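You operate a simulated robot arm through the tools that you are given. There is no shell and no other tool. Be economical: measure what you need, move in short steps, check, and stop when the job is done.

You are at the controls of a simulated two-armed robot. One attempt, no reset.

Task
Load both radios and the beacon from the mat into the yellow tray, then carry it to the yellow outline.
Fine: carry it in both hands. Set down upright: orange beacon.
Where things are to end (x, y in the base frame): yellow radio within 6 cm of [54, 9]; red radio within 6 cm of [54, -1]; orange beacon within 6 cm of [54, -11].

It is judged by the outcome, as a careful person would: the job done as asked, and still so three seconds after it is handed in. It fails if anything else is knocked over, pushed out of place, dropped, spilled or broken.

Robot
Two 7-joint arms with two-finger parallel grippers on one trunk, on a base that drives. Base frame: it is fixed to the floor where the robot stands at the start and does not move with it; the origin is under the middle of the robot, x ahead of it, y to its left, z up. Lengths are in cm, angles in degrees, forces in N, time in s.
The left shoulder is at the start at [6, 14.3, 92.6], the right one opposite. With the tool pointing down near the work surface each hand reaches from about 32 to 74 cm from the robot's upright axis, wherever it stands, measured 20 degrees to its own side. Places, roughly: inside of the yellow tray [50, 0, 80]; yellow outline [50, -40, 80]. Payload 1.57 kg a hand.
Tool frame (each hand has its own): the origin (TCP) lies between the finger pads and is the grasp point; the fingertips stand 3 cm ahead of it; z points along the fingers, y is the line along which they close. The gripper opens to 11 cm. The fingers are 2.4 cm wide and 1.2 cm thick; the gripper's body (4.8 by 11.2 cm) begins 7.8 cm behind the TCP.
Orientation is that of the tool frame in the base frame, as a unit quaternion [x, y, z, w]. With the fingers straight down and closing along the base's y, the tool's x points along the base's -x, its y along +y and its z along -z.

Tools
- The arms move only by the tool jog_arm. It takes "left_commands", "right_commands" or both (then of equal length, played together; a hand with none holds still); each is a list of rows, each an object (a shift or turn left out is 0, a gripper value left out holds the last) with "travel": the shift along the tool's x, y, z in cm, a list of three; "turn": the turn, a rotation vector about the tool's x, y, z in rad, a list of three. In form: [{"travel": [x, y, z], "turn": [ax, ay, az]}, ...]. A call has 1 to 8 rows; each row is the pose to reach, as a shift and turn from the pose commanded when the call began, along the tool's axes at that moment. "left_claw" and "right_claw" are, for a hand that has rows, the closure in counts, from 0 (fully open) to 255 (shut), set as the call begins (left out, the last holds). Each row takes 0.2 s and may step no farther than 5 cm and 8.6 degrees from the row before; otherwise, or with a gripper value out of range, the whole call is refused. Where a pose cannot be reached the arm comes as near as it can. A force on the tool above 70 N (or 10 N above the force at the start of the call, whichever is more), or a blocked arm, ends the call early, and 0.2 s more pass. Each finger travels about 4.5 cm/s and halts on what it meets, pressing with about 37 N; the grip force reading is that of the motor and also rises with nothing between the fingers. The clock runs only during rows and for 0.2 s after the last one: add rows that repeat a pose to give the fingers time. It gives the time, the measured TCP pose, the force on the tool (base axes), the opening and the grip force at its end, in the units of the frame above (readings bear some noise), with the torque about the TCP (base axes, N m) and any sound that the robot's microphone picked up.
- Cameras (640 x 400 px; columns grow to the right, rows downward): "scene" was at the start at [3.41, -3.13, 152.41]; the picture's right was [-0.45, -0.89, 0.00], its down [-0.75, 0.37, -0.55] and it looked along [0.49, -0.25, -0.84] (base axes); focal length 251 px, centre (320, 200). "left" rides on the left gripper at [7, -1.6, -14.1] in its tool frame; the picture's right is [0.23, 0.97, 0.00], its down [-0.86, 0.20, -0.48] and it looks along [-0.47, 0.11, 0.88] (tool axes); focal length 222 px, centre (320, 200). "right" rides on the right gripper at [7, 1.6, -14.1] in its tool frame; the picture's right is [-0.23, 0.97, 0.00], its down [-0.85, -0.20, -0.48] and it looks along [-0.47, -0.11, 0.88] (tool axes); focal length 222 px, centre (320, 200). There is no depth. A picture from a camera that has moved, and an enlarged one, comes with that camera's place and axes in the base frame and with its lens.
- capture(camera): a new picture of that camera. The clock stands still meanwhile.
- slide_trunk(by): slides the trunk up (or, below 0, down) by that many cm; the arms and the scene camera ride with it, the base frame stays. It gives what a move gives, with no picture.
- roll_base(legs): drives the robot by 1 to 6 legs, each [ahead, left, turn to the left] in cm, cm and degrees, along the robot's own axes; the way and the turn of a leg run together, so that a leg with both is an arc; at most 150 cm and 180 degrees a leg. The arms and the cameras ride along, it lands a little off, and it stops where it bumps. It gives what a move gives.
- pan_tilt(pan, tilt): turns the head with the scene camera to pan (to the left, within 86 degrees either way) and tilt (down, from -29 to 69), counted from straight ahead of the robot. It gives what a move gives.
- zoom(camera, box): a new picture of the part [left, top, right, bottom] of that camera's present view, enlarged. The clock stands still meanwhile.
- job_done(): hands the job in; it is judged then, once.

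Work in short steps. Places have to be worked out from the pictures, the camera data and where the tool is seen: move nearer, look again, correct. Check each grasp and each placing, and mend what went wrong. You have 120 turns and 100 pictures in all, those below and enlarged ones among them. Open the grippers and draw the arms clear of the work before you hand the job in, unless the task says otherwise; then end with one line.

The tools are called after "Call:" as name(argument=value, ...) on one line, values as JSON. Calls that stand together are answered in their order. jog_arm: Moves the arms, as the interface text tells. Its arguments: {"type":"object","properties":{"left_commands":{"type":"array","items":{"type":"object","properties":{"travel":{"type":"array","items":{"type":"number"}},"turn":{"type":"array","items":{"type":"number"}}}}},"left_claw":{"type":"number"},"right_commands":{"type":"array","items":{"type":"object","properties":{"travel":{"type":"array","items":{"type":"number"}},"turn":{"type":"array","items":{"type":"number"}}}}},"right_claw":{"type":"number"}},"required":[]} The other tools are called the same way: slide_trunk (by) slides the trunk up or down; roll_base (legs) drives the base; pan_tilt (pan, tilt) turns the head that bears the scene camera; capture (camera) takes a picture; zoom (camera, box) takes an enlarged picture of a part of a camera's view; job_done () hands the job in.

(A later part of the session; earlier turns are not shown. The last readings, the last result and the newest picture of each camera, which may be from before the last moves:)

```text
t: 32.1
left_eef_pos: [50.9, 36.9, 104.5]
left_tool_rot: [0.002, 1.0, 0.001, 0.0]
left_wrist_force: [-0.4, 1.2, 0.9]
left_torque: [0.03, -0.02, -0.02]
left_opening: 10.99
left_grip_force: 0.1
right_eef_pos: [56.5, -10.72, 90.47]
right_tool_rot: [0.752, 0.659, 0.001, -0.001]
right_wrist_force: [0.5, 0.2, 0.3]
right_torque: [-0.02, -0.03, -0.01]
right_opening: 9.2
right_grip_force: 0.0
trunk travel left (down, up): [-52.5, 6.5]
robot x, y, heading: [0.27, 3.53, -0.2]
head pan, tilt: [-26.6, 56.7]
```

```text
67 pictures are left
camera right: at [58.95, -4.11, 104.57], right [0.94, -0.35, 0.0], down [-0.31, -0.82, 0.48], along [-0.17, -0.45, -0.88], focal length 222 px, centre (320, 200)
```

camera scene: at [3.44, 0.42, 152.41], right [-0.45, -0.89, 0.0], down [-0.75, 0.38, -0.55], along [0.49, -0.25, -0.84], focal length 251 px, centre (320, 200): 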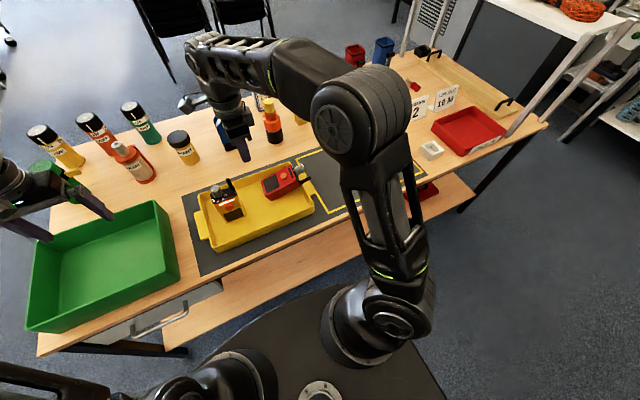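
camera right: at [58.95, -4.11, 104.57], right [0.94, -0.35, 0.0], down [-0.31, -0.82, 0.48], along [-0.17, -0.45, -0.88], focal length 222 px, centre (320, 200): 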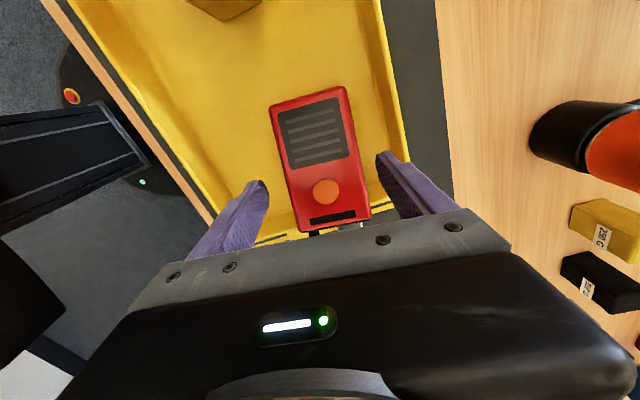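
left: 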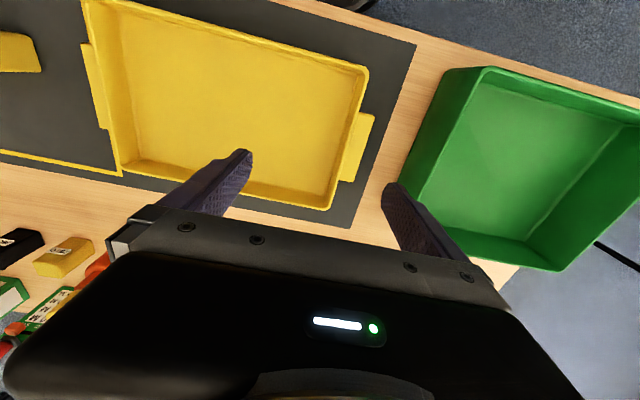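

Radio is aligned between the fingers with clearance to the wall. Descending to z 83.5.

Call:
jog_arm(right_commands=[{"travel": [0, 0, 3]}, {"travel": [0, 0, 5]}, {"travel": [0, 0, 6]}, {"travel": [0, 0, 6.9]}])

Call:
capture(camera="right")

Call:
zoom(camera="scene", box=[190, 150, 330, 250])

```text
t: 33.1
left_eef_pos: [50.76, 36.81, 104.52]
left_tool_rot: [0.002, 1.0, 0.0, 0.0]
left_wrist_force: [0.2, 0.4, -0.4]
left_torque: [0.02, 0.03, 0.01]
left_opening: 10.99
left_grip_force: 0.1
right_eef_pos: [56.44, -10.85, 83.56]
right_tool_rot: [0.752, 0.659, 0.0, 0.0]
right_wrist_force: [-0.1, -0.5, 0.3]
right_torque: [-0.01, 0.01, -0.02]
right_opening: 9.17
right_grip_force: 0.0
trunk travel left (down, up): [-52.5, 6.5]
robot x, y, heading: [0.09, 3.46, -0.4]
head pan, tilt: [-26.6, 56.7]
```

```text
66 pictures are left
camera right: at [58.99, -4.22, 97.68], right [0.94, -0.35, 0.0], down [-0.31, -0.82, 0.48], along [-0.17, -0.45, -0.88], focal length 222 px, centre (320, 200)
```

right: 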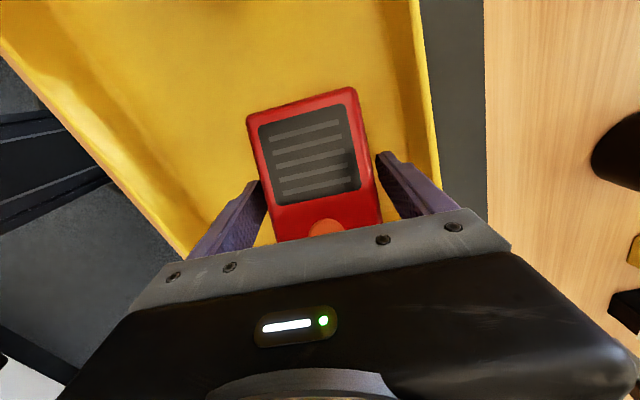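

```text
4.00 times, centred on (260, 200) of scene
camera zoom: at [3.46, 0.42, 152.41], right [-0.45, -0.89, 0.0], down [-0.75, 0.38, -0.55], along [0.49, -0.25, -0.84], focal length 1002 px, centre (560, 200)
```

zoom: 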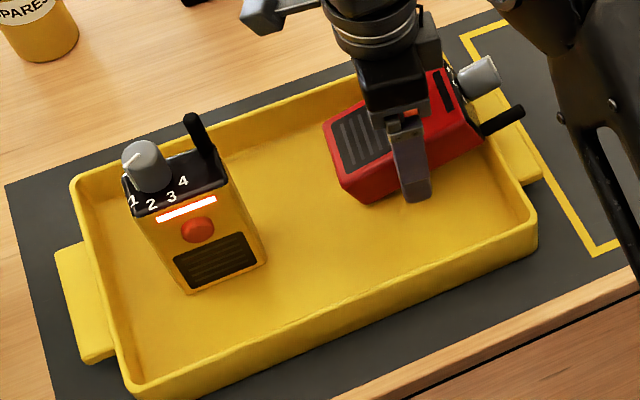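

Before placing the red I want the yellow radio further back (x≈57) so palms clear it later, and I can press its button off at the same time. I retreat from the red and go above the yellow.

Call:
jog_arm(right_commands=[{"travel": [0, 0, -4]}, {"travel": [0, 0, -8.5]}, {"travel": [0, 0, -13]}, {"travel": [0, 0, -17]}, {"travel": [0, 0, -20.4]}, {"travel": [0, 0, -20.4], "turn": [0, 0, -0.13]}], right_claw=42)

Call:
jog_arm(right_commands=[{"travel": [4.5, -0.6, 0]}, {"travel": [9, -1.2, 0]}, {"travel": [13.5, -1.8, 0]}, {"travel": [17.7, -2.4, 0]}, {"travel": [17.7, -2.4, 4]}, {"travel": [17.7, -2.4, 8]}], right_claw=0)

Call:
capture(camera="right")

```text
t: 34.5
left_eef_pos: [50.95, 37.03, 104.54]
left_tool_rot: [0.002, 1.0, 0.001, 0.0]
left_wrist_force: [-0.1, -0.1, 0.4]
left_torque: [0.03, -0.02, 0.02]
left_opening: 10.99
left_grip_force: 0.0
right_eef_pos: [56.52, -10.87, 103.97]
right_tool_rot: [0.707, 0.707, 0.0, 0.0]
right_wrist_force: [0.2, 0.7, 1.2]
right_torque: [-0.02, 0.03, -0.03]
right_opening: 9.18
right_grip_force: 0.0
trunk travel left (down, up): [-52.5, 6.5]
robot x, y, heading: [-0.06, 3.38, -0.1]
head pan, tilt: [-26.6, 56.7]
```

```text
t: 35.9
left_eef_pos: [50.89, 36.91, 104.42]
left_tool_rot: [0.002, 1.0, 0.0, 0.001]
left_wrist_force: [0.2, -0.4, -0.2]
left_torque: [0.0, -0.01, -0.05]
left_opening: 11.0
left_grip_force: 0.1
right_eef_pos: [54.29, 6.93, 95.9]
right_tool_rot: [0.708, 0.707, 0.0, 0.0]
right_wrist_force: [0.9, -0.1, -0.6]
right_torque: [0.02, 0.01, -0.02]
right_opening: 11.04
right_grip_force: 0.1
trunk travel left (down, up): [-52.5, 6.5]
robot x, y, heading: [0.38, 3.44, -0.5]
head pan, tilt: [-26.6, 56.7]
```

```text
64 pictures are left
camera right: at [55.83, 13.87, 110.03], right [0.97, -0.23, 0.0], down [-0.2, -0.86, 0.48], along [-0.11, -0.47, -0.88], focal length 222 px, centre (320, 200)
```

right: 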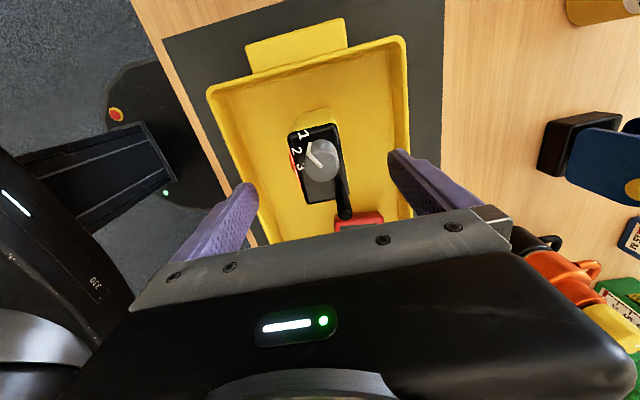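

Centred over the yellow radio. Lower to the same relative grip height (z 90.1) and close.

Call:
jog_arm(right_commands=[{"travel": [0, -0.2, 3]}, {"travel": [0, -0.2, 5]}, {"travel": [0, -0.2, 5.8]}])

Call:
jog_arm(right_commands=[{}, {}, {}, {}, {}, {}], right_claw=255)

Call:
zoom(camera="scene", box=[190, 150, 330, 250])

```text
t: 36.7
left_eef_pos: [50.87, 36.88, 104.45]
left_tool_rot: [0.001, 1.0, 0.0, -0.001]
left_wrist_force: [0.5, -0.1, 0.4]
left_torque: [-0.01, 0.01, 0.01]
left_opening: 10.98
left_grip_force: 0.1
right_eef_pos: [53.99, 6.96, 90.2]
right_tool_rot: [0.708, 0.706, 0.0, -0.001]
right_wrist_force: [0.8, 0.2, 0.3]
right_torque: [-0.01, 0.01, -0.02]
right_opening: 10.99
right_grip_force: 0.0
trunk travel left (down, up): [-52.5, 6.5]
robot x, y, heading: [0.24, 3.96, -0.1]
head pan, tilt: [-26.6, 56.7]
```

```text
t: 38.1
left_eef_pos: [50.91, 36.88, 104.43]
left_tool_rot: [0.002, 1.0, 0.0, 0.0]
left_wrist_force: [0.0, -0.1, -0.6]
left_torque: [-0.03, -0.01, 0.0]
left_opening: 11.01
left_grip_force: 0.1
right_eef_pos: [54.07, 6.94, 90.31]
right_tool_rot: [0.708, 0.706, 0.0, 0.0]
right_wrist_force: [2.2, 0.4, 1.1]
right_torque: [-0.01, -0.02, -0.01]
right_opening: 4.6
right_grip_force: 34.8
trunk travel left (down, up): [-52.5, 6.5]
robot x, y, heading: [0.35, 3.48, -0.1]
head pan, tilt: [-26.6, 56.7]
heard: click
```

```text
4.00 times, centred on (260, 200) of scene
camera zoom: at [3.45, 0.42, 152.41], right [-0.45, -0.89, 0.0], down [-0.75, 0.38, -0.55], along [0.49, -0.25, -0.84], focal length 1002 px, centre (560, 200)
```

zoom: 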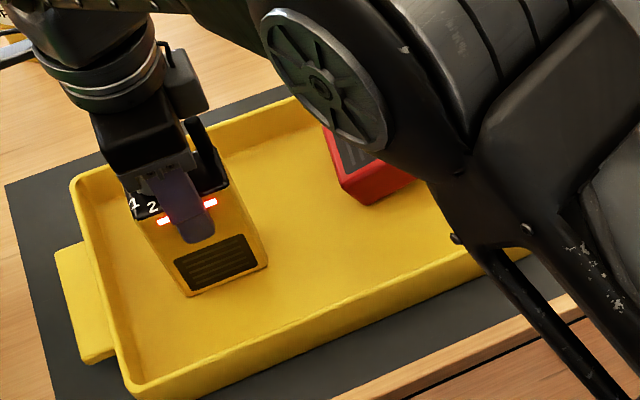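

Click heard again. Now lift a little, shift 3.2 cm back, and lower.

Call:
jog_arm(right_commands=[{"travel": [0, 0, -1.5]}, {"travel": [0.2, 1, -1.5]}, {"travel": [0.4, 2, -1.5]}, {"travel": [0.5, 3.2, -1.5]}, {"travel": [0.5, 3.2, -1.0]}, {"travel": [0.5, 3.2, -0.5]}, {"travel": [0.5, 3.2, -0.2]}])

Call:
jog_arm(right_commands=[{"travel": [0, 0, 0.15]}, {"travel": [0, 0, 0.3]}])

```text
t: 39.7
left_eef_pos: [50.84, 36.85, 104.43]
left_tool_rot: [0.003, 1.0, 0.0, 0.0]
left_wrist_force: [0.9, -0.9, 1.0]
left_torque: [0.02, 0.05, 0.0]
left_opening: 11.01
left_grip_force: 0.1
right_eef_pos: [57.12, 7.36, 90.36]
right_tool_rot: [0.708, 0.706, 0.0, 0.0]
right_wrist_force: [0.3, 1.0, -2.9]
right_torque: [0.0, 0.0, -0.01]
right_opening: 4.58
right_grip_force: 37.1
trunk travel left (down, up): [-52.5, 6.5]
robot x, y, heading: [0.16, 3.58, -0.1]
head pan, tilt: [-26.6, 56.7]
```

```text
t: 40.3
left_eef_pos: [50.66, 36.88, 104.61]
left_tool_rot: [0.001, 1.0, 0.0, 0.0]
left_wrist_force: [-1.3, -0.8, 0.0]
left_torque: [0.01, -0.01, 0.01]
left_opening: 10.98
left_grip_force: 0.1
right_eef_pos: [57.16, 7.34, 90.23]
right_tool_rot: [0.707, 0.707, 0.002, 0.0]
right_wrist_force: [-1.4, -1.7, 6.5]
right_torque: [-0.26, 0.37, 0.0]
right_opening: 4.57
right_grip_force: 36.7
trunk travel left (down, up): [-52.5, 6.5]
robot x, y, heading: [0.2, 3.54, -0.3]
head pan, tilt: [-26.6, 56.7]
```

Touched the floor gently. Opening only to ≈8 cm (far wall near), then rising straight up.

Call:
jog_arm(right_commands=[{"travel": [0, 0, -0.1]}, {"travel": [0, 0, -0.1]}, {"travel": [0, 0, -0.1]}], right_claw=75)

Call:
jog_arm(right_commands=[{"travel": [0, 0, -4]}, {"travel": [0, 0, -8]}, {"travel": [0, 0, -12]}, {"travel": [0, 0, -13.7]}, {"travel": [-4, -1, -13.7]}, {"travel": [-8, -1, -13.7]}, {"travel": [-12, -1, -13.7]}])

Call:
zoom(camera="scene", box=[190, 150, 330, 250])

Call:
capture(camera="right")

```text
t: 41.1
left_eef_pos: [50.8, 36.93, 104.43]
left_tool_rot: [0.001, 1.0, 0.0, 0.0]
left_wrist_force: [1.1, 0.2, -0.1]
left_torque: [0.0, 0.01, 0.03]
left_opening: 11.02
left_grip_force: 0.0
right_eef_pos: [57.14, 7.34, 90.2]
right_tool_rot: [0.707, 0.707, 0.0, 0.0]
right_wrist_force: [0.2, -0.7, 0.1]
right_torque: [-0.01, -0.03, -0.01]
right_opening: 7.77
right_grip_force: 0.0
trunk travel left (down, up): [-52.5, 6.5]
robot x, y, heading: [0.09, 3.84, -0.1]
head pan, tilt: [-26.6, 56.7]
```

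```text
t: 42.7
left_eef_pos: [50.73, 36.84, 104.54]
left_tool_rot: [0.001, 1.0, 0.0, 0.0]
left_wrist_force: [0.0, -0.5, 0.1]
left_torque: [-0.01, 0.0, -0.01]
left_opening: 10.97
left_grip_force: 0.2
right_eef_pos: [56.14, -4.77, 104.03]
right_tool_rot: [0.708, 0.707, 0.0, 0.0]
right_wrist_force: [0.2, -0.6, -0.1]
right_torque: [0.03, 0.0, 0.01]
right_opening: 7.78
right_grip_force: 0.1
right hand out of reach, approached as far as the arm can: row 4
trunk travel left (down, up): [-52.5, 6.5]
robot x, y, heading: [-0.12, 3.26, -0.1]
head pan, tilt: [-26.6, 56.7]
```

```text
4.00 times, centred on (260, 200) of scene
camera zoom: at [3.4, 0.31, 152.41], right [-0.45, -0.89, 0.0], down [-0.75, 0.38, -0.55], along [0.49, -0.25, -0.84], focal length 1002 px, centre (560, 200)
```

zoom: 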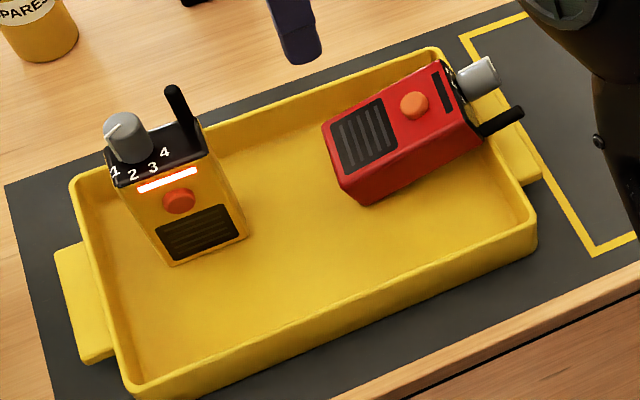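

```text
61 pictures are left
camera right: at [57.75, 2.18, 118.1], right [0.97, -0.23, 0.0], down [-0.2, -0.86, 0.48], along [-0.11, -0.47, -0.88], focal length 222 px, centre (320, 200)
```

right: 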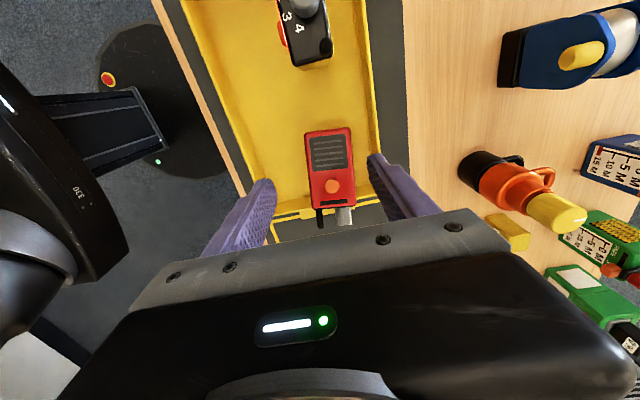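

The light stays on (it doesn't toggle); it's harmless. Yellow stands at ≈[57,7.4]. Back to the red radio with aligned yaw and 9.2 cm opening.

Call:
jog_arm(right_commands=[{"travel": [-3, 0.2, 0], "turn": [0, 0, 0.06]}, {"travel": [-6.05, 0.35, 0], "turn": [0, 0, 0.13]}, {"travel": [-6.05, 0.35, 4.5], "turn": [0, 0, 0.13]}, {"travel": [-6.05, 0.35, 9], "turn": [0, 0, 0.13]}, {"travel": [-6.05, 0.35, 13.5], "turn": [0, 0, 0.13]}, {"travel": [-6.05, 0.35, 17], "turn": [0, 0, 0.13]}, {"travel": [-6.05, 0.35, 19.5], "turn": [0, 0, 0.13]}, {"travel": [-6.05, 0.35, 20.6], "turn": [0, 0, 0.13]}], right_claw=42)

Call:
jog_arm(right_commands=[{}, {}, {}, {}], right_claw=255)

Call:
capture(camera="right")

```text
t: 44.5
left_eef_pos: [50.82, 36.82, 104.6]
left_tool_rot: [0.002, 1.0, 0.0, 0.0]
left_wrist_force: [-0.1, 0.0, 0.2]
left_torque: [-0.03, 0.01, -0.01]
left_opening: 11.0
left_grip_force: 0.0
right_eef_pos: [56.45, -10.73, 83.3]
right_tool_rot: [0.752, 0.659, 0.0, 0.0]
right_wrist_force: [0.7, -0.3, -0.9]
right_torque: [-0.01, -0.01, -0.01]
right_opening: 9.18
right_grip_force: 0.0
trunk travel left (down, up): [-52.5, 6.5]
robot x, y, heading: [-0.17, 3.65, -0.3]
head pan, tilt: [-26.6, 56.7]
```

```text
t: 45.5
left_eef_pos: [50.72, 36.94, 104.43]
left_tool_rot: [0.001, 1.0, 0.0, 0.0]
left_wrist_force: [0.3, 0.1, 0.6]
left_torque: [-0.05, 0.02, -0.03]
left_opening: 11.03
left_grip_force: 0.2
right_eef_pos: [56.57, -10.62, 83.25]
right_tool_rot: [0.752, 0.659, 0.001, 0.001]
right_wrist_force: [-0.3, 0.7, 0.4]
right_torque: [-0.03, -0.04, 0.01]
right_opening: 7.39
right_grip_force: 36.9
trunk travel left (down, up): [-52.5, 6.5]
robot x, y, heading: [-0.04, 3.39, 0.1]
head pan, tilt: [-26.6, 56.7]
```

```text
60 pictures are left
camera right: at [58.96, -4.02, 97.41], right [0.94, -0.35, 0.0], down [-0.31, -0.82, 0.48], along [-0.17, -0.45, -0.88], focal length 222 px, centre (320, 200)
```

right: 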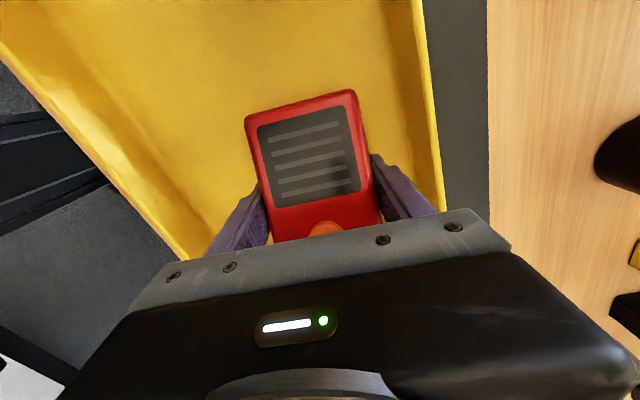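

Gripped mid-body at 7.4 cm. Lifting slowly above the rim.

Call:
jog_arm(right_commands=[{"travel": [0, 0, -1]}, {"travel": [0, 0, -2.5]}, {"travel": [0, 0, -4]}, {"travel": [0, 0, -5.5]}, {"travel": [0, 0, -7]}, {"travel": [0, 0, -8]}])

Call:
capture(camera="right")

Call:
zoom(camera="scene", box=[190, 130, 330, 230])

```text
t: 46.9
left_eef_pos: [50.7, 36.88, 104.52]
left_tool_rot: [0.001, 1.0, 0.0, -0.001]
left_wrist_force: [0.9, 0.7, -0.2]
left_torque: [0.0, -0.04, 0.0]
left_opening: 10.98
left_grip_force: 0.1
right_eef_pos: [56.4, -10.83, 91.35]
right_tool_rot: [0.752, 0.659, 0.0, 0.0]
right_wrist_force: [0.7, -0.9, -1.8]
right_torque: [0.03, 0.0, -0.02]
right_opening: 7.37
right_grip_force: 37.1
trunk travel left (down, up): [-52.5, 6.5]
robot x, y, heading: [0.51, 3.54, -0.2]
head pan, tilt: [-26.6, 56.7]
```

```text
59 pictures are left
camera right: at [58.95, -4.03, 105.42], right [0.94, -0.35, 0.0], down [-0.31, -0.82, 0.48], along [-0.17, -0.45, -0.88], focal length 222 px, centre (320, 200)
```

right: 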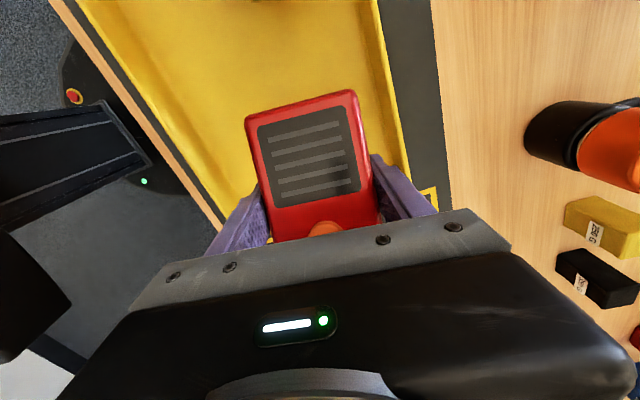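

```text
4.00 times, centred on (260, 180) of scene
camera zoom: at [3.46, 0.41, 152.4], right [-0.45, -0.89, 0.0], down [-0.75, 0.38, -0.55], along [0.49, -0.25, -0.84], focal length 1002 px, centre (560, 280)
```

zoom: 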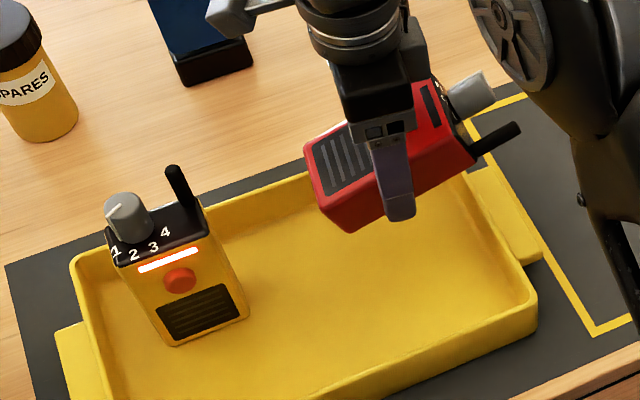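

Held firmly. Turning slowly (−90° about the tool axis) above the rim, moving forward a bit.

Call:
jog_arm(right_commands=[{"turn": [0, 0, -0.1]}, {"turn": [0, 0, -0.2]}, {"turn": [0, 0, -0.3]}, {"turn": [0, 0, -0.4]}, {"turn": [0, 0, -0.5]}, {"turn": [0, 0, -0.6]}, {"turn": [0, 0, -0.7]}, {"turn": [0, 0, -0.8]}])

Call:
jog_arm(right_commands=[{"turn": [0, 0, -0.1]}, {"turn": [0, 0, -0.2]}, {"turn": [0, 0, -0.3]}, {"turn": [0, 0, -0.4]}, {"turn": [0, 0, -0.5]}, {"turn": [0, 0, -0.6]}, {"turn": [0, 0, -0.7]}, {"turn": [0, 0, -0.9]}])

Call:
capture(camera="scene")

Call:
capture(camera="right")

```text
t: 48.7
left_eef_pos: [50.85, 36.9, 104.4]
left_tool_rot: [0.001, 1.0, 0.0, 0.0]
left_wrist_force: [0.9, 0.3, -0.2]
left_torque: [0.01, -0.01, 0.0]
left_opening: 11.03
left_grip_force: 0.0
right_eef_pos: [56.42, -10.59, 91.29]
right_tool_rot: [0.435, 0.901, 0.0, 0.0]
right_wrist_force: [-0.6, 0.7, -3.1]
right_torque: [0.03, 0.02, 0.01]
right_opening: 7.4
right_grip_force: 37.1
trunk travel left (down, up): [-52.5, 6.5]
robot x, y, heading: [-0.02, 3.89, -0.4]
head pan, tilt: [-26.6, 56.7]
```

```text
refused: row 8 steps farther than a row can; nothing moved
```

```text
57 pictures are left
camera scene: at [3.47, 0.41, 152.4], right [-0.45, -0.89, 0.0], down [-0.75, 0.38, -0.55], along [0.49, -0.25, -0.84], focal length 251 px, centre (320, 200)
```

scene: 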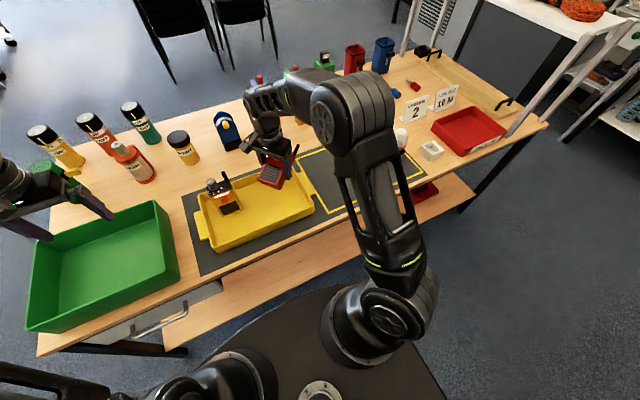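

```text
56 pictures are left
camera right: at [53.39, -4.26, 105.4], right [0.9, 0.43, 0.0], down [0.38, -0.79, 0.48], along [0.2, -0.43, -0.88], focal length 222 px, centre (320, 200)
```

right: 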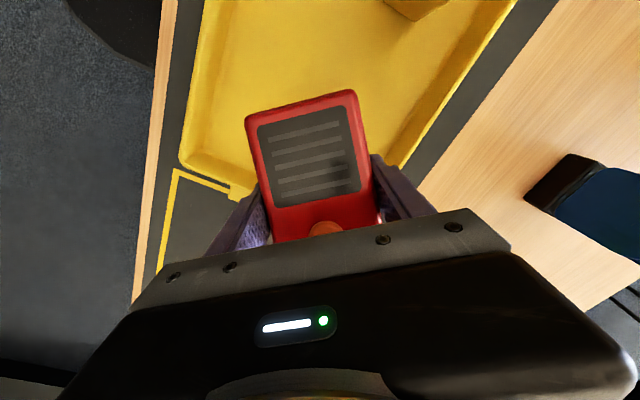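

Still held. Finishing the turn.

Call:
jog_arm(right_commands=[{"turn": [0, 0, -0.1]}, {"turn": [0, 0, -0.21]}, {"turn": [0, 0, -0.33]}, {"turn": [0, 0, -0.45]}, {"turn": [0, 0, -0.57]}, {"turn": [0, 0, -0.69]}, {"turn": [0, 0, -0.8]}, {"turn": [0, 0, -0.9]}])

Call:
jog_arm(right_commands=[{"travel": [1.5, 1, 0]}, {"travel": [3, 3, 0]}, {"travel": [4.2, 5, 0]}, {"travel": [4.9, 7, 0]}, {"travel": [4.9, 8.5, 0]}])

Call:
zoom(camera="scene", box=[190, 130, 330, 230])

Call:
capture(camera="right")

```text
t: 50.5
left_eef_pos: [50.84, 36.94, 104.33]
left_tool_rot: [0.002, 1.0, 0.0, 0.001]
left_wrist_force: [-0.8, -0.5, 0.0]
left_torque: [-0.01, 0.02, -0.03]
left_opening: 10.97
left_grip_force: 0.0
right_eef_pos: [56.46, -10.64, 91.3]
right_tool_rot: [0.001, 1.0, -0.001, 0.0]
right_wrist_force: [0.0, -0.2, -2.1]
right_torque: [0.02, 0.05, 0.06]
right_opening: 7.38
right_grip_force: 37.0
trunk travel left (down, up): [-52.5, 6.5]
robot x, y, heading: [0.08, 3.5, -0.3]
head pan, tilt: [-26.6, 56.7]
```

```text
t: 51.7
left_eef_pos: [50.8, 36.94, 104.37]
left_tool_rot: [0.001, 1.0, -0.001, 0.0]
left_wrist_force: [0.3, -0.1, 0.3]
left_torque: [0.0, -0.01, -0.03]
left_opening: 11.0
left_grip_force: 0.1
right_eef_pos: [51.53, -2.1, 91.31]
right_tool_rot: [0.001, 1.0, 0.0, 0.0]
right_wrist_force: [0.0, 0.5, -3.1]
right_torque: [-0.02, 0.01, -0.02]
right_opening: 7.37
right_grip_force: 37.2
trunk travel left (down, up): [-52.5, 6.5]
robot x, y, heading: [-0.14, 3.51, -0.2]
head pan, tilt: [-26.6, 56.7]
```

```text
4.00 times, centred on (260, 180) of scene
camera zoom: at [3.47, 0.44, 152.41], right [-0.45, -0.89, 0.0], down [-0.75, 0.38, -0.55], along [0.49, -0.25, -0.84], focal length 1002 px, centre (560, 280)
```

zoom: 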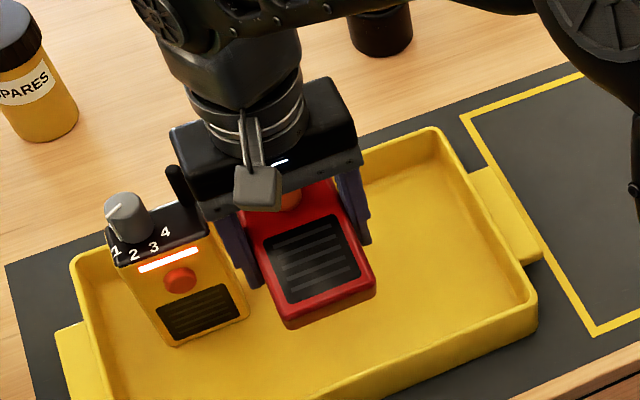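

```text
54 pictures are left
camera right: at [44.55, -0.54, 105.42], right [0.23, 0.97, 0.0], down [0.85, -0.2, 0.48], along [0.47, -0.11, -0.88], focal length 222 px, centre (320, 200)
```

right: 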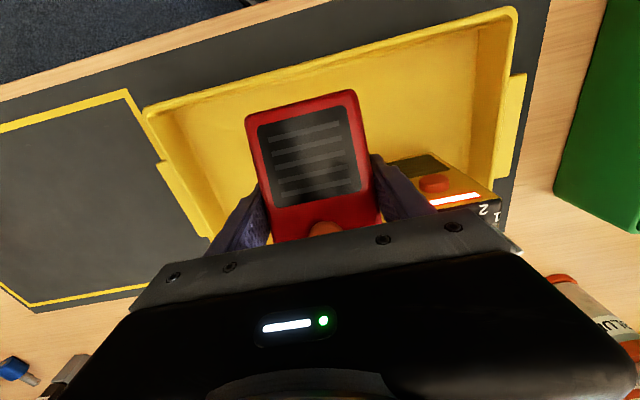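

Position over the middle is good. I shift slightly right (y −3.2, away from the yellow) and tilt the hand to level the radio.

Call:
jog_arm(right_commands=[{"travel": [-0.5, -1.1, 0]}, {"travel": [-0.5, -1.1, 0], "turn": [0, 0.08, 0]}, {"travel": [-0.5, -1.1, 0], "turn": [0, 0.16, 0]}, {"travel": [-0.5, -1.1, 0], "turn": [0, 0.25, 0]}])

Call:
zoom(camera="scene", box=[190, 130, 330, 230])

Call:
capture(camera="left")

```text
t: 52.7
left_eef_pos: [50.87, 37.03, 104.4]
left_tool_rot: [0.002, 1.0, 0.0, 0.0]
left_wrist_force: [-0.3, 0.3, 0.1]
left_torque: [0.01, -0.02, 0.01]
left_opening: 10.99
left_grip_force: 0.0
right_eef_pos: [52.03, -3.28, 91.3]
right_tool_rot: [0.001, 0.992, 0.0, -0.126]
right_wrist_force: [-0.9, -0.9, -3.2]
right_torque: [0.0, 0.03, 0.01]
right_opening: 7.37
right_grip_force: 36.6
trunk travel left (down, up): [-52.5, 6.5]
robot x, y, heading: [-0.01, 3.63, -0.2]
head pan, tilt: [-26.6, 56.7]
```

```text
4.00 times, centred on (260, 180) of scene
camera zoom: at [3.53, 0.43, 152.4], right [-0.45, -0.89, 0.0], down [-0.75, 0.38, -0.55], along [0.49, -0.25, -0.84], focal length 1002 px, centre (560, 280)
```

zoom: 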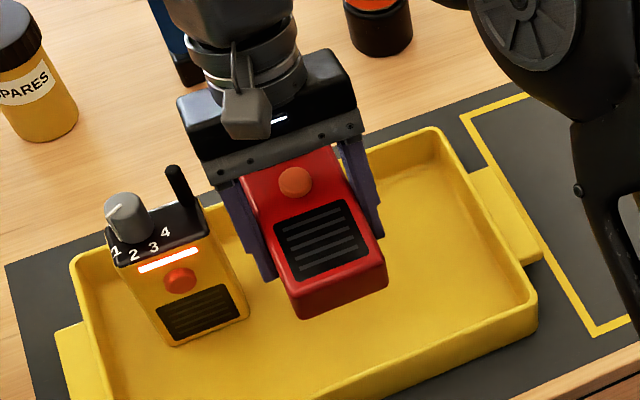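

```text
52 pictures are left
camera left: at [43.91, 35.37, 118.54], right [-0.22, 0.97, 0.0], down [0.86, 0.2, 0.48], along [0.47, 0.11, -0.88], focal length 222 px, centre (320, 200)
```

left: 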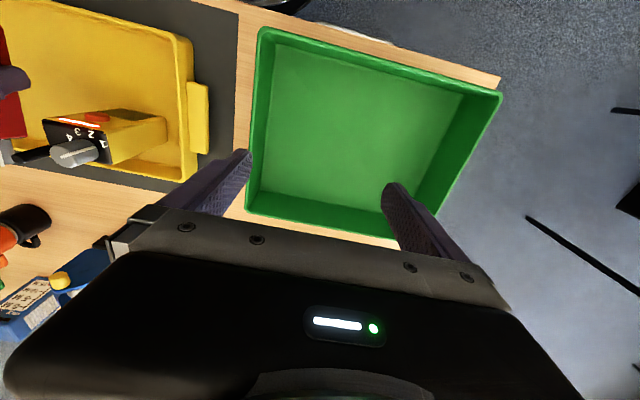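

Radio appears level. Straight descent (compensating the tilt) to z≈83.5.

Call:
jog_arm(right_commands=[{"travel": [-0.62, 0, 2.42]}, {"travel": [-1.24, 0, 4.85]}, {"travel": [-1.61, 0, 6.3]}, {"travel": [-1.93, 0, 7.55]}])

Call:
zoom(camera="scene", box=[190, 150, 330, 250])

Call:
zoom(camera="left", box=[0, 0, 240, 200])

```text
t: 53.7
left_eef_pos: [50.94, 36.88, 104.42]
left_tool_rot: [0.002, 1.0, 0.0, -0.001]
left_wrist_force: [-0.2, 0.9, 0.2]
left_torque: [-0.01, 0.04, 0.03]
left_opening: 11.02
left_grip_force: 0.0
right_eef_pos: [52.09, -3.22, 83.48]
right_tool_rot: [0.001, 0.992, 0.001, -0.124]
right_wrist_force: [-0.1, 0.4, -2.4]
right_torque: [-0.02, -0.02, 0.0]
right_opening: 7.34
right_grip_force: 37.2
trunk travel left (down, up): [-52.5, 6.5]
robot x, y, heading: [0.05, 3.58, -0.1]
head pan, tilt: [-26.6, 56.7]
```

```text
4.00 times, centred on (260, 200) of scene
camera zoom: at [3.48, 0.42, 152.41], right [-0.45, -0.89, 0.0], down [-0.75, 0.38, -0.55], along [0.49, -0.25, -0.84], focal length 1002 px, centre (560, 200)
```

zoom: 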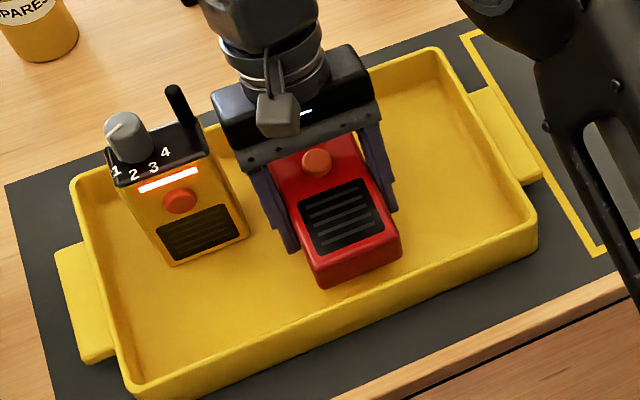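

```text
2.00 times, centred on (120, 100) of left
camera zoom: at [43.88, 35.36, 118.56], right [-0.22, 0.97, 0.0], down [0.86, 0.2, 0.48], along [0.47, 0.11, -0.88], focal length 444 px, centre (720, 400)
```

zoom: 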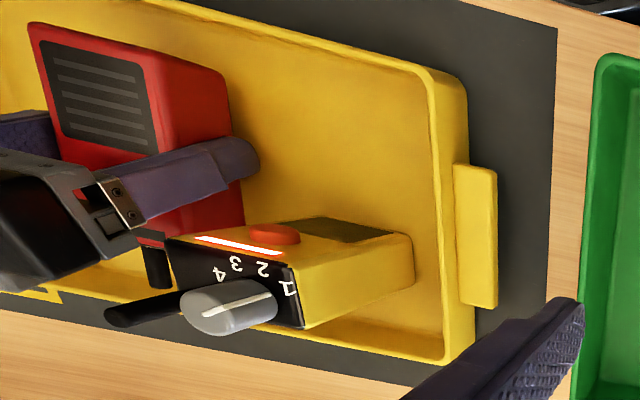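

Clear of everything. Lowering gently to contact.

Call:
jog_arm(right_commands=[{"travel": [-0.2, 0, 0.8]}, {"travel": [-0.3, 0, 1.2]}, {"travel": [-0.38, 0, 1.5]}])

```text
t: 54.5
left_eef_pos: [50.69, 37.05, 104.54]
left_tool_rot: [0.003, 1.0, 0.0, 0.0]
left_wrist_force: [-0.6, 0.8, -0.3]
left_torque: [0.0, 0.02, 0.01]
left_opening: 11.04
left_grip_force: 0.0
right_eef_pos: [52.06, -3.3, 82.07]
right_tool_rot: [0.001, 0.992, 0.001, -0.123]
right_wrist_force: [0.5, -0.4, 5.5]
right_torque: [-0.33, 0.43, 0.01]
right_opening: 7.36
right_grip_force: 36.4
trunk travel left (down, up): [-52.5, 6.5]
robot x, y, heading: [-0.12, 3.7, -0.6]
head pan, tilt: [-26.6, 56.7]
```

Contact. Open modestly and retract straight up.

Call:
jog_arm(right_commands=[{}, {}, {}], right_claw=55)

Call:
jog_arm(right_commands=[{"travel": [0.25, 0, -1]}, {"travel": [1, 0, -4]}, {"travel": [2, 0, -8]}, {"travel": [3.1, 0, -12.5]}, {"travel": [4.2, 0, -17]}, {"travel": [5.4, 0, -21.5]}])

Call:
zoom(camera="scene", box=[190, 150, 330, 250])

Call:
capture(camera="right")

```text
t: 55.3
left_eef_pos: [50.84, 36.95, 104.41]
left_tool_rot: [0.001, 1.0, 0.0, 0.0]
left_wrist_force: [-0.4, 0.2, 0.3]
left_torque: [0.0, -0.01, -0.01]
left_opening: 11.0
left_grip_force: 0.0
right_eef_pos: [52.04, -3.32, 81.97]
right_tool_rot: [0.0, 0.992, -0.001, -0.125]
right_wrist_force: [-0.4, -0.6, -0.2]
right_torque: [0.01, -0.03, 0.0]
right_opening: 8.62
right_grip_force: 0.1
trunk travel left (down, up): [-52.5, 6.5]
robot x, y, heading: [0.43, 3.46, -0.3]
head pan, tilt: [-26.6, 56.7]
```

```text
t: 56.7
left_eef_pos: [50.77, 36.9, 104.44]
left_tool_rot: [0.002, 1.0, 0.0, 0.0]
left_wrist_force: [-0.7, -0.3, 0.6]
left_torque: [0.0, -0.01, -0.03]
left_opening: 11.0
left_grip_force: 0.2
right_eef_pos: [52.12, -3.34, 96.16]
right_tool_rot: [0.001, 0.992, 0.001, -0.125]
right_wrist_force: [0.2, -0.4, -0.4]
right_torque: [0.0, -0.02, 0.01]
right_opening: 8.62
right_grip_force: 0.1
right hand out of reach, approached as far as the arm can: row 5, 6
trunk travel left (down, up): [-52.5, 6.5]
robot x, y, heading: [0.25, 3.25, -0.3]
head pan, tilt: [-26.6, 56.7]
```

```text
4.00 times, centred on (260, 200) of scene
camera zoom: at [3.42, 0.42, 152.41], right [-0.45, -0.89, 0.0], down [-0.75, 0.38, -0.55], along [0.49, -0.25, -0.84], focal length 1002 px, centre (560, 200)
```

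zoom: 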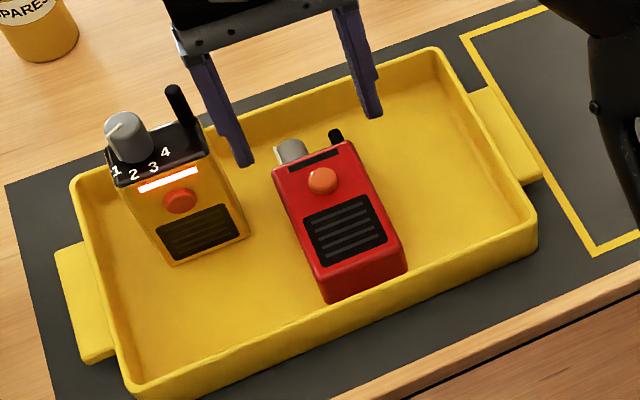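

```text
48 pictures are left
camera right: at [48.87, -1.68, 111.45], right [0.22, 0.97, -0.06], down [0.95, -0.2, 0.25], along [0.23, -0.11, -0.97], focal length 222 px, centre (320, 200)
```

right: 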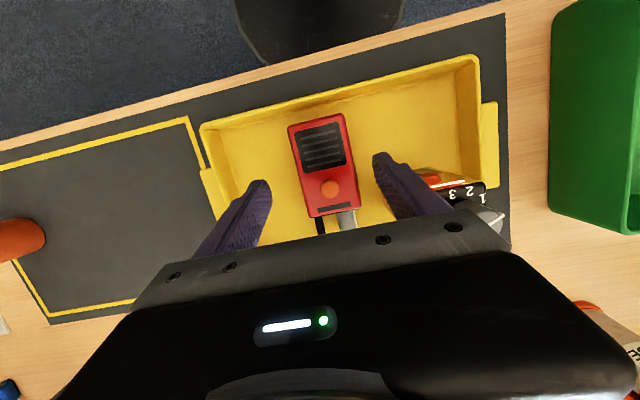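

Red lies flat at ≈[51.6,-3.2], clear of the yellow. I level the hand and roll right for the beacon; its knob faces the robot, so I'll grip it along y.

Call:
jog_arm(right_commands=[{"travel": [0.5, 0, -2], "turn": [0, -0.1, 0]}, {"travel": [1, 0, -4], "turn": [0, -0.25, 0]}, {"travel": [2, 0, -7], "turn": [0, -0.25, 0]}], right_claw=20)

Call:
roll_base(legs=[[0, -36, 0]])

Call:
capture(camera="right")

Call:
capture(camera="scene")

```text
t: 57.5
left_eef_pos: [50.82, 36.96, 104.58]
left_tool_rot: [0.002, 1.0, 0.001, 0.0]
left_wrist_force: [0.1, 0.5, -0.9]
left_torque: [-0.02, 0.0, 0.01]
left_opening: 11.01
left_grip_force: 0.0
right_eef_pos: [52.03, -3.34, 103.45]
right_tool_rot: [0.001, 1.0, 0.0, 0.001]
right_wrist_force: [0.5, 0.4, -0.3]
right_torque: [-0.01, 0.0, 0.03]
right_opening: 10.12
right_grip_force: 0.1
trunk travel left (down, up): [-52.5, 6.5]
robot x, y, heading: [-0.28, 3.89, -0.2]
head pan, tilt: [-26.6, 56.7]
```

```text
t: 59.8
left_eef_pos: [50.61, 0.99, 104.59]
left_tool_rot: [0.0, 1.0, -0.001, 0.0]
left_wrist_force: [-0.5, 0.2, 0.4]
left_torque: [0.03, -0.02, 0.03]
left_opening: 10.99
left_grip_force: 0.0
right_eef_pos: [51.97, -39.34, 103.31]
right_tool_rot: [0.001, 1.0, 0.001, -0.001]
right_wrist_force: [-0.4, -0.9, -0.4]
right_torque: [0.0, 0.02, -0.01]
right_opening: 10.12
right_grip_force: 0.0
trunk travel left (down, up): [-52.5, 6.5]
robot x, y, heading: [0.01, -32.11, -0.2]
head pan, tilt: [-26.6, 56.7]
```

```text
47 pictures are left
camera right: at [44.96, -37.7, 117.42], right [0.23, 0.97, 0.0], down [0.85, -0.2, 0.48], along [0.47, -0.11, -0.88], focal length 222 px, centre (320, 200)
```

right: 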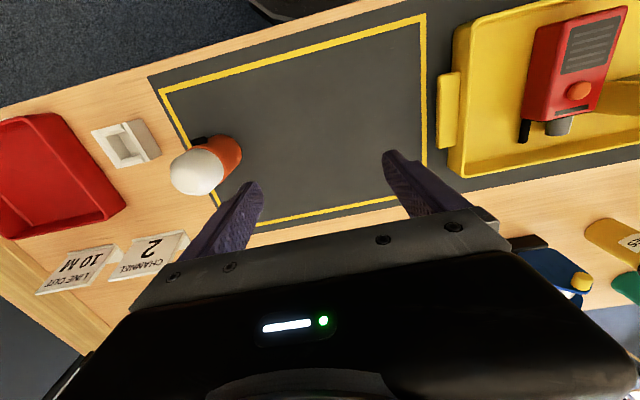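

```text
46 pictures are left
camera scene: at [3.35, -35.6, 152.4], right [-0.45, -0.89, 0.0], down [-0.75, 0.38, -0.55], along [0.49, -0.25, -0.84], focal length 251 px, centre (320, 200)
```

scene: 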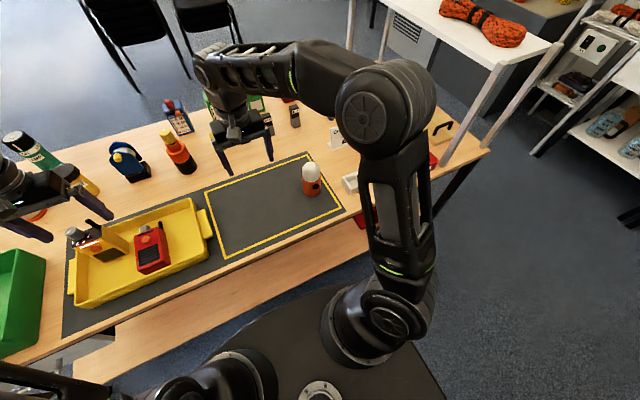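

Moving above the beacon for a close look.

Call:
jog_arm(right_commands=[{"travel": [0, -4.5, 0]}, {"travel": [0, -9, 0]}, {"travel": [0.2, -13.5, 0]}, {"travel": [0.3, -17.3, 0]}], right_claw=15)

Call:
zoom(camera="right", box=[200, 40, 440, 240])

Call:
zoom(camera="scene", box=[240, 120, 380, 220])

```text
t: 60.8
left_eef_pos: [50.6, 0.95, 104.45]
left_tool_rot: [0.001, 1.0, -0.001, 0.0]
left_wrist_force: [0.8, 0.2, 0.3]
left_torque: [-0.01, 0.0, 0.05]
left_opening: 11.0
left_grip_force: 0.1
right_eef_pos: [51.72, -56.58, 103.39]
right_tool_rot: [0.0, 1.0, 0.0, 0.0]
right_wrist_force: [0.6, -0.4, 0.2]
right_torque: [-0.01, 0.01, -0.02]
right_opening: 10.36
right_grip_force: 0.0
trunk travel left (down, up): [-52.5, 6.5]
robot x, y, heading: [0.01, -32.36, -0.0]
head pan, tilt: [-26.6, 56.7]
```

```text
2.00 times, centred on (320, 140) of right
camera zoom: at [44.69, -54.92, 117.43], right [0.23, 0.97, 0.0], down [0.85, -0.2, 0.48], along [0.47, -0.11, -0.88], focal length 444 px, centre (320, 320)
```

zoom: 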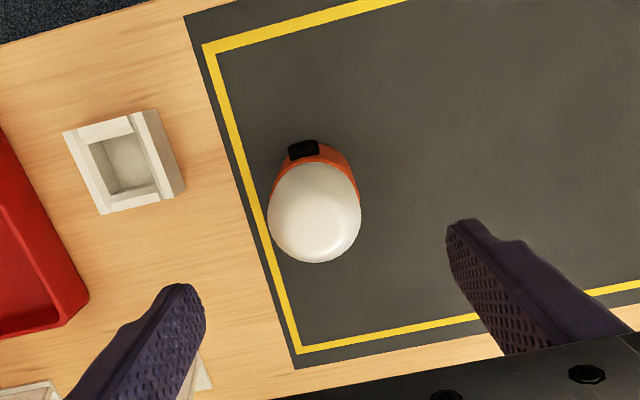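

```text
4.00 times, centred on (310, 170) of scene
camera zoom: at [3.35, -35.55, 152.41], right [-0.45, -0.89, 0.0], down [-0.75, 0.38, -0.55], along [0.49, -0.25, -0.84], focal length 1002 px, centre (360, 320)
```

zoom: 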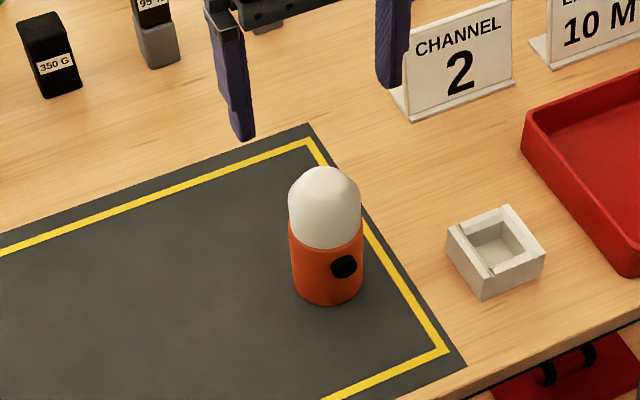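

Beacon axis ≈[51.8,-57.0]. Descending to z≈86.8 with the fingers on its y sides.

Call:
jog_arm(right_commands=[{"travel": [-0.1, -0.4, 4]}, {"travel": [-0.1, -0.4, 8]}, {"travel": [-0.1, -0.4, 12]}, {"travel": [-0.1, -0.4, 15]}, {"travel": [-0.1, -0.4, 16.5]}])

Call:
zoom(camera="scene", box=[240, 120, 380, 220])

Call:
capture(camera="right")

```text
t: 62.0
left_eef_pos: [50.67, 1.04, 104.45]
left_tool_rot: [0.002, 1.0, 0.0, 0.0]
left_wrist_force: [-0.4, 0.6, -0.7]
left_torque: [0.03, -0.03, -0.03]
left_opening: 10.98
left_grip_force: 0.1
right_eef_pos: [51.82, -56.87, 86.86]
right_tool_rot: [0.001, 1.0, 0.0, 0.0]
right_wrist_force: [0.1, 0.2, -0.4]
right_torque: [0.01, -0.03, 0.0]
right_opening: 10.38
right_grip_force: 0.1
trunk travel left (down, up): [-52.5, 6.5]
robot x, y, heading: [-0.26, -32.46, -0.1]
head pan, tilt: [-26.6, 56.7]
```

```text
4.00 times, centred on (310, 170) of scene
camera zoom: at [3.37, -35.52, 152.41], right [-0.45, -0.89, 0.0], down [-0.75, 0.38, -0.55], along [0.49, -0.25, -0.84], focal length 1002 px, centre (360, 320)
```

zoom: 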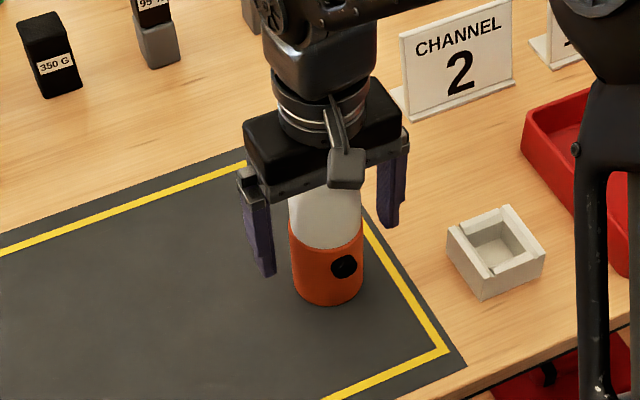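

```text
42 pictures are left
camera right: at [44.73, -55.28, 100.89], right [0.23, 0.97, 0.0], down [0.85, -0.2, 0.48], along [0.47, -0.11, -0.88], focal length 222 px, centre (320, 200)
```

right: 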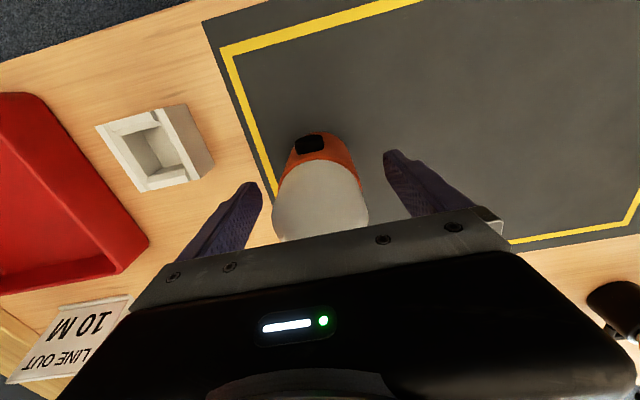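

Well centred, fingertips at the orange body. Closing and lifting slowly.

Call:
jog_arm(right_commands=[{}, {}, {}, {}, {}], right_claw=255)

Call:
jog_arm(right_commands=[{"travel": [0, 0, -1]}, {"travel": [0, 0, -2.5]}, {"travel": [0, 0, -4.5]}, {"travel": [0, 0, -7]}, {"travel": [0, 0, -10]}, {"travel": [0, 0, -13]}, {"travel": [0, 0, -15]}])

Call:
zoom(camera="scene", box=[240, 100, 380, 200])

```text
t: 63.2
left_eef_pos: [50.76, 0.94, 104.43]
left_tool_rot: [0.002, 1.0, 0.0, 0.0]
left_wrist_force: [-0.2, 0.9, 0.3]
left_torque: [-0.03, 0.01, 0.0]
left_opening: 11.01
left_grip_force: 0.0
right_eef_pos: [51.6, -56.89, 86.82]
right_tool_rot: [0.001, 1.0, 0.0, 0.0]
right_wrist_force: [-1.0, -0.1, -0.1]
right_torque: [0.01, 0.03, 0.02]
right_opening: 6.3
right_grip_force: 36.8
trunk travel left (down, up): [-52.5, 6.5]
robot x, y, heading: [0.05, -32.15, -0.1]
head pan, tilt: [-26.6, 56.7]
```

```text
t: 64.8
left_eef_pos: [50.58, 1.08, 104.57]
left_tool_rot: [0.001, 1.0, 0.0, 0.0]
left_wrist_force: [-0.5, -0.9, 0.3]
left_torque: [0.0, 0.01, -0.01]
left_opening: 11.01
left_grip_force: 0.0
right_eef_pos: [51.79, -56.94, 101.92]
right_tool_rot: [0.002, 1.0, 0.0, 0.0]
right_wrist_force: [-0.2, -0.6, -1.2]
right_torque: [-0.02, 0.0, 0.0]
right_opening: 6.3
right_grip_force: 37.3
trunk travel left (down, up): [-52.5, 6.5]
robot x, y, heading: [0.09, -32.91, -0.3]
head pan, tilt: [-26.6, 56.7]
```

```text
4.00 times, centred on (310, 150) of scene
camera zoom: at [3.35, -35.51, 152.4], right [-0.45, -0.89, 0.0], down [-0.75, 0.38, -0.55], along [0.49, -0.25, -0.84], focal length 1002 px, centre (360, 400)
```

zoom: 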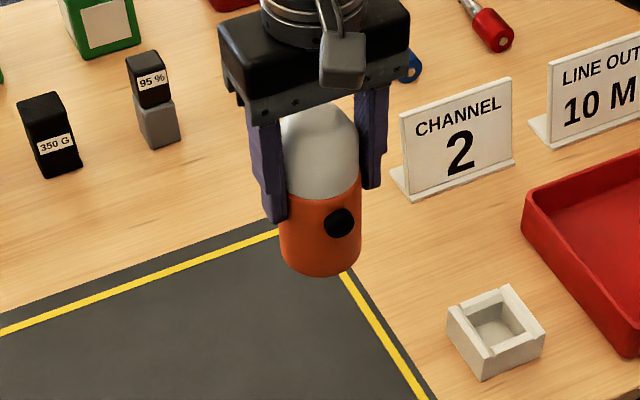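

Beacon held upright. I lower the travel height (bottom ≈86, less drop risk) and roll back toward the tray.

Call:
jog_arm(right_commands=[{"travel": [0, 0, 2]}, {"travel": [0, 0, 4]}, {"travel": [0, 0, 6]}])

Call:
roll_base(legs=[[0, 18, 0], [0, 18, 0]])

Call:
capture(camera="scene")

```text
t: 65.6
left_eef_pos: [50.7, 0.86, 104.53]
left_tool_rot: [0.001, 1.0, 0.0, 0.0]
left_wrist_force: [-0.9, 0.2, 0.7]
left_torque: [0.01, -0.02, 0.01]
left_opening: 11.0
left_grip_force: 0.2
right_eef_pos: [51.62, -57.09, 95.88]
right_tool_rot: [0.0, 1.0, 0.001, 0.0]
right_wrist_force: [-0.2, 0.9, -0.8]
right_torque: [0.03, 0.03, 0.01]
right_opening: 6.3
right_grip_force: 36.8
trunk travel left (down, up): [-52.5, 6.5]
robot x, y, heading: [-0.06, -32.36, -0.2]
head pan, tilt: [-26.6, 56.7]
```

```text
t: 68.2
left_eef_pos: [50.61, 37.08, 104.42]
left_tool_rot: [0.001, 1.0, -0.001, 0.0]
left_wrist_force: [0.6, -0.3, 0.2]
left_torque: [-0.02, 0.02, 0.02]
left_opening: 10.98
left_grip_force: 0.1
right_eef_pos: [51.95, -20.86, 95.8]
right_tool_rot: [-0.001, 1.0, 0.0, -0.001]
right_wrist_force: [0.9, 0.0, -1.3]
right_torque: [-0.05, 0.01, -0.05]
right_opening: 6.33
right_grip_force: 37.3
trunk travel left (down, up): [-52.5, 6.5]
robot x, y, heading: [0.11, 3.54, -0.2]
head pan, tilt: [-26.6, 56.7]
```

```text
40 pictures are left
camera scene: at [3.45, 0.58, 152.41], right [-0.45, -0.89, 0.0], down [-0.75, 0.38, -0.55], along [0.49, -0.25, -0.84], focal length 251 px, centre (320, 200)
```

scene: 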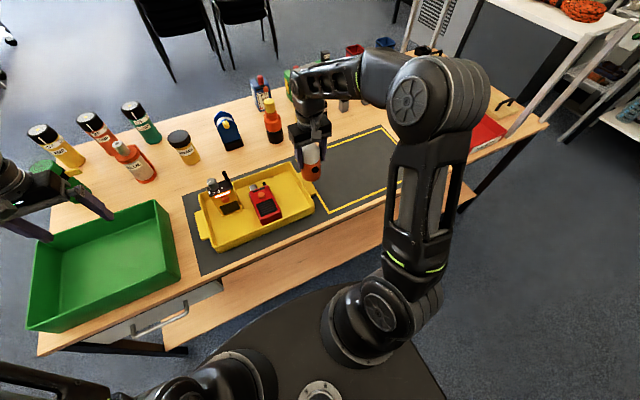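

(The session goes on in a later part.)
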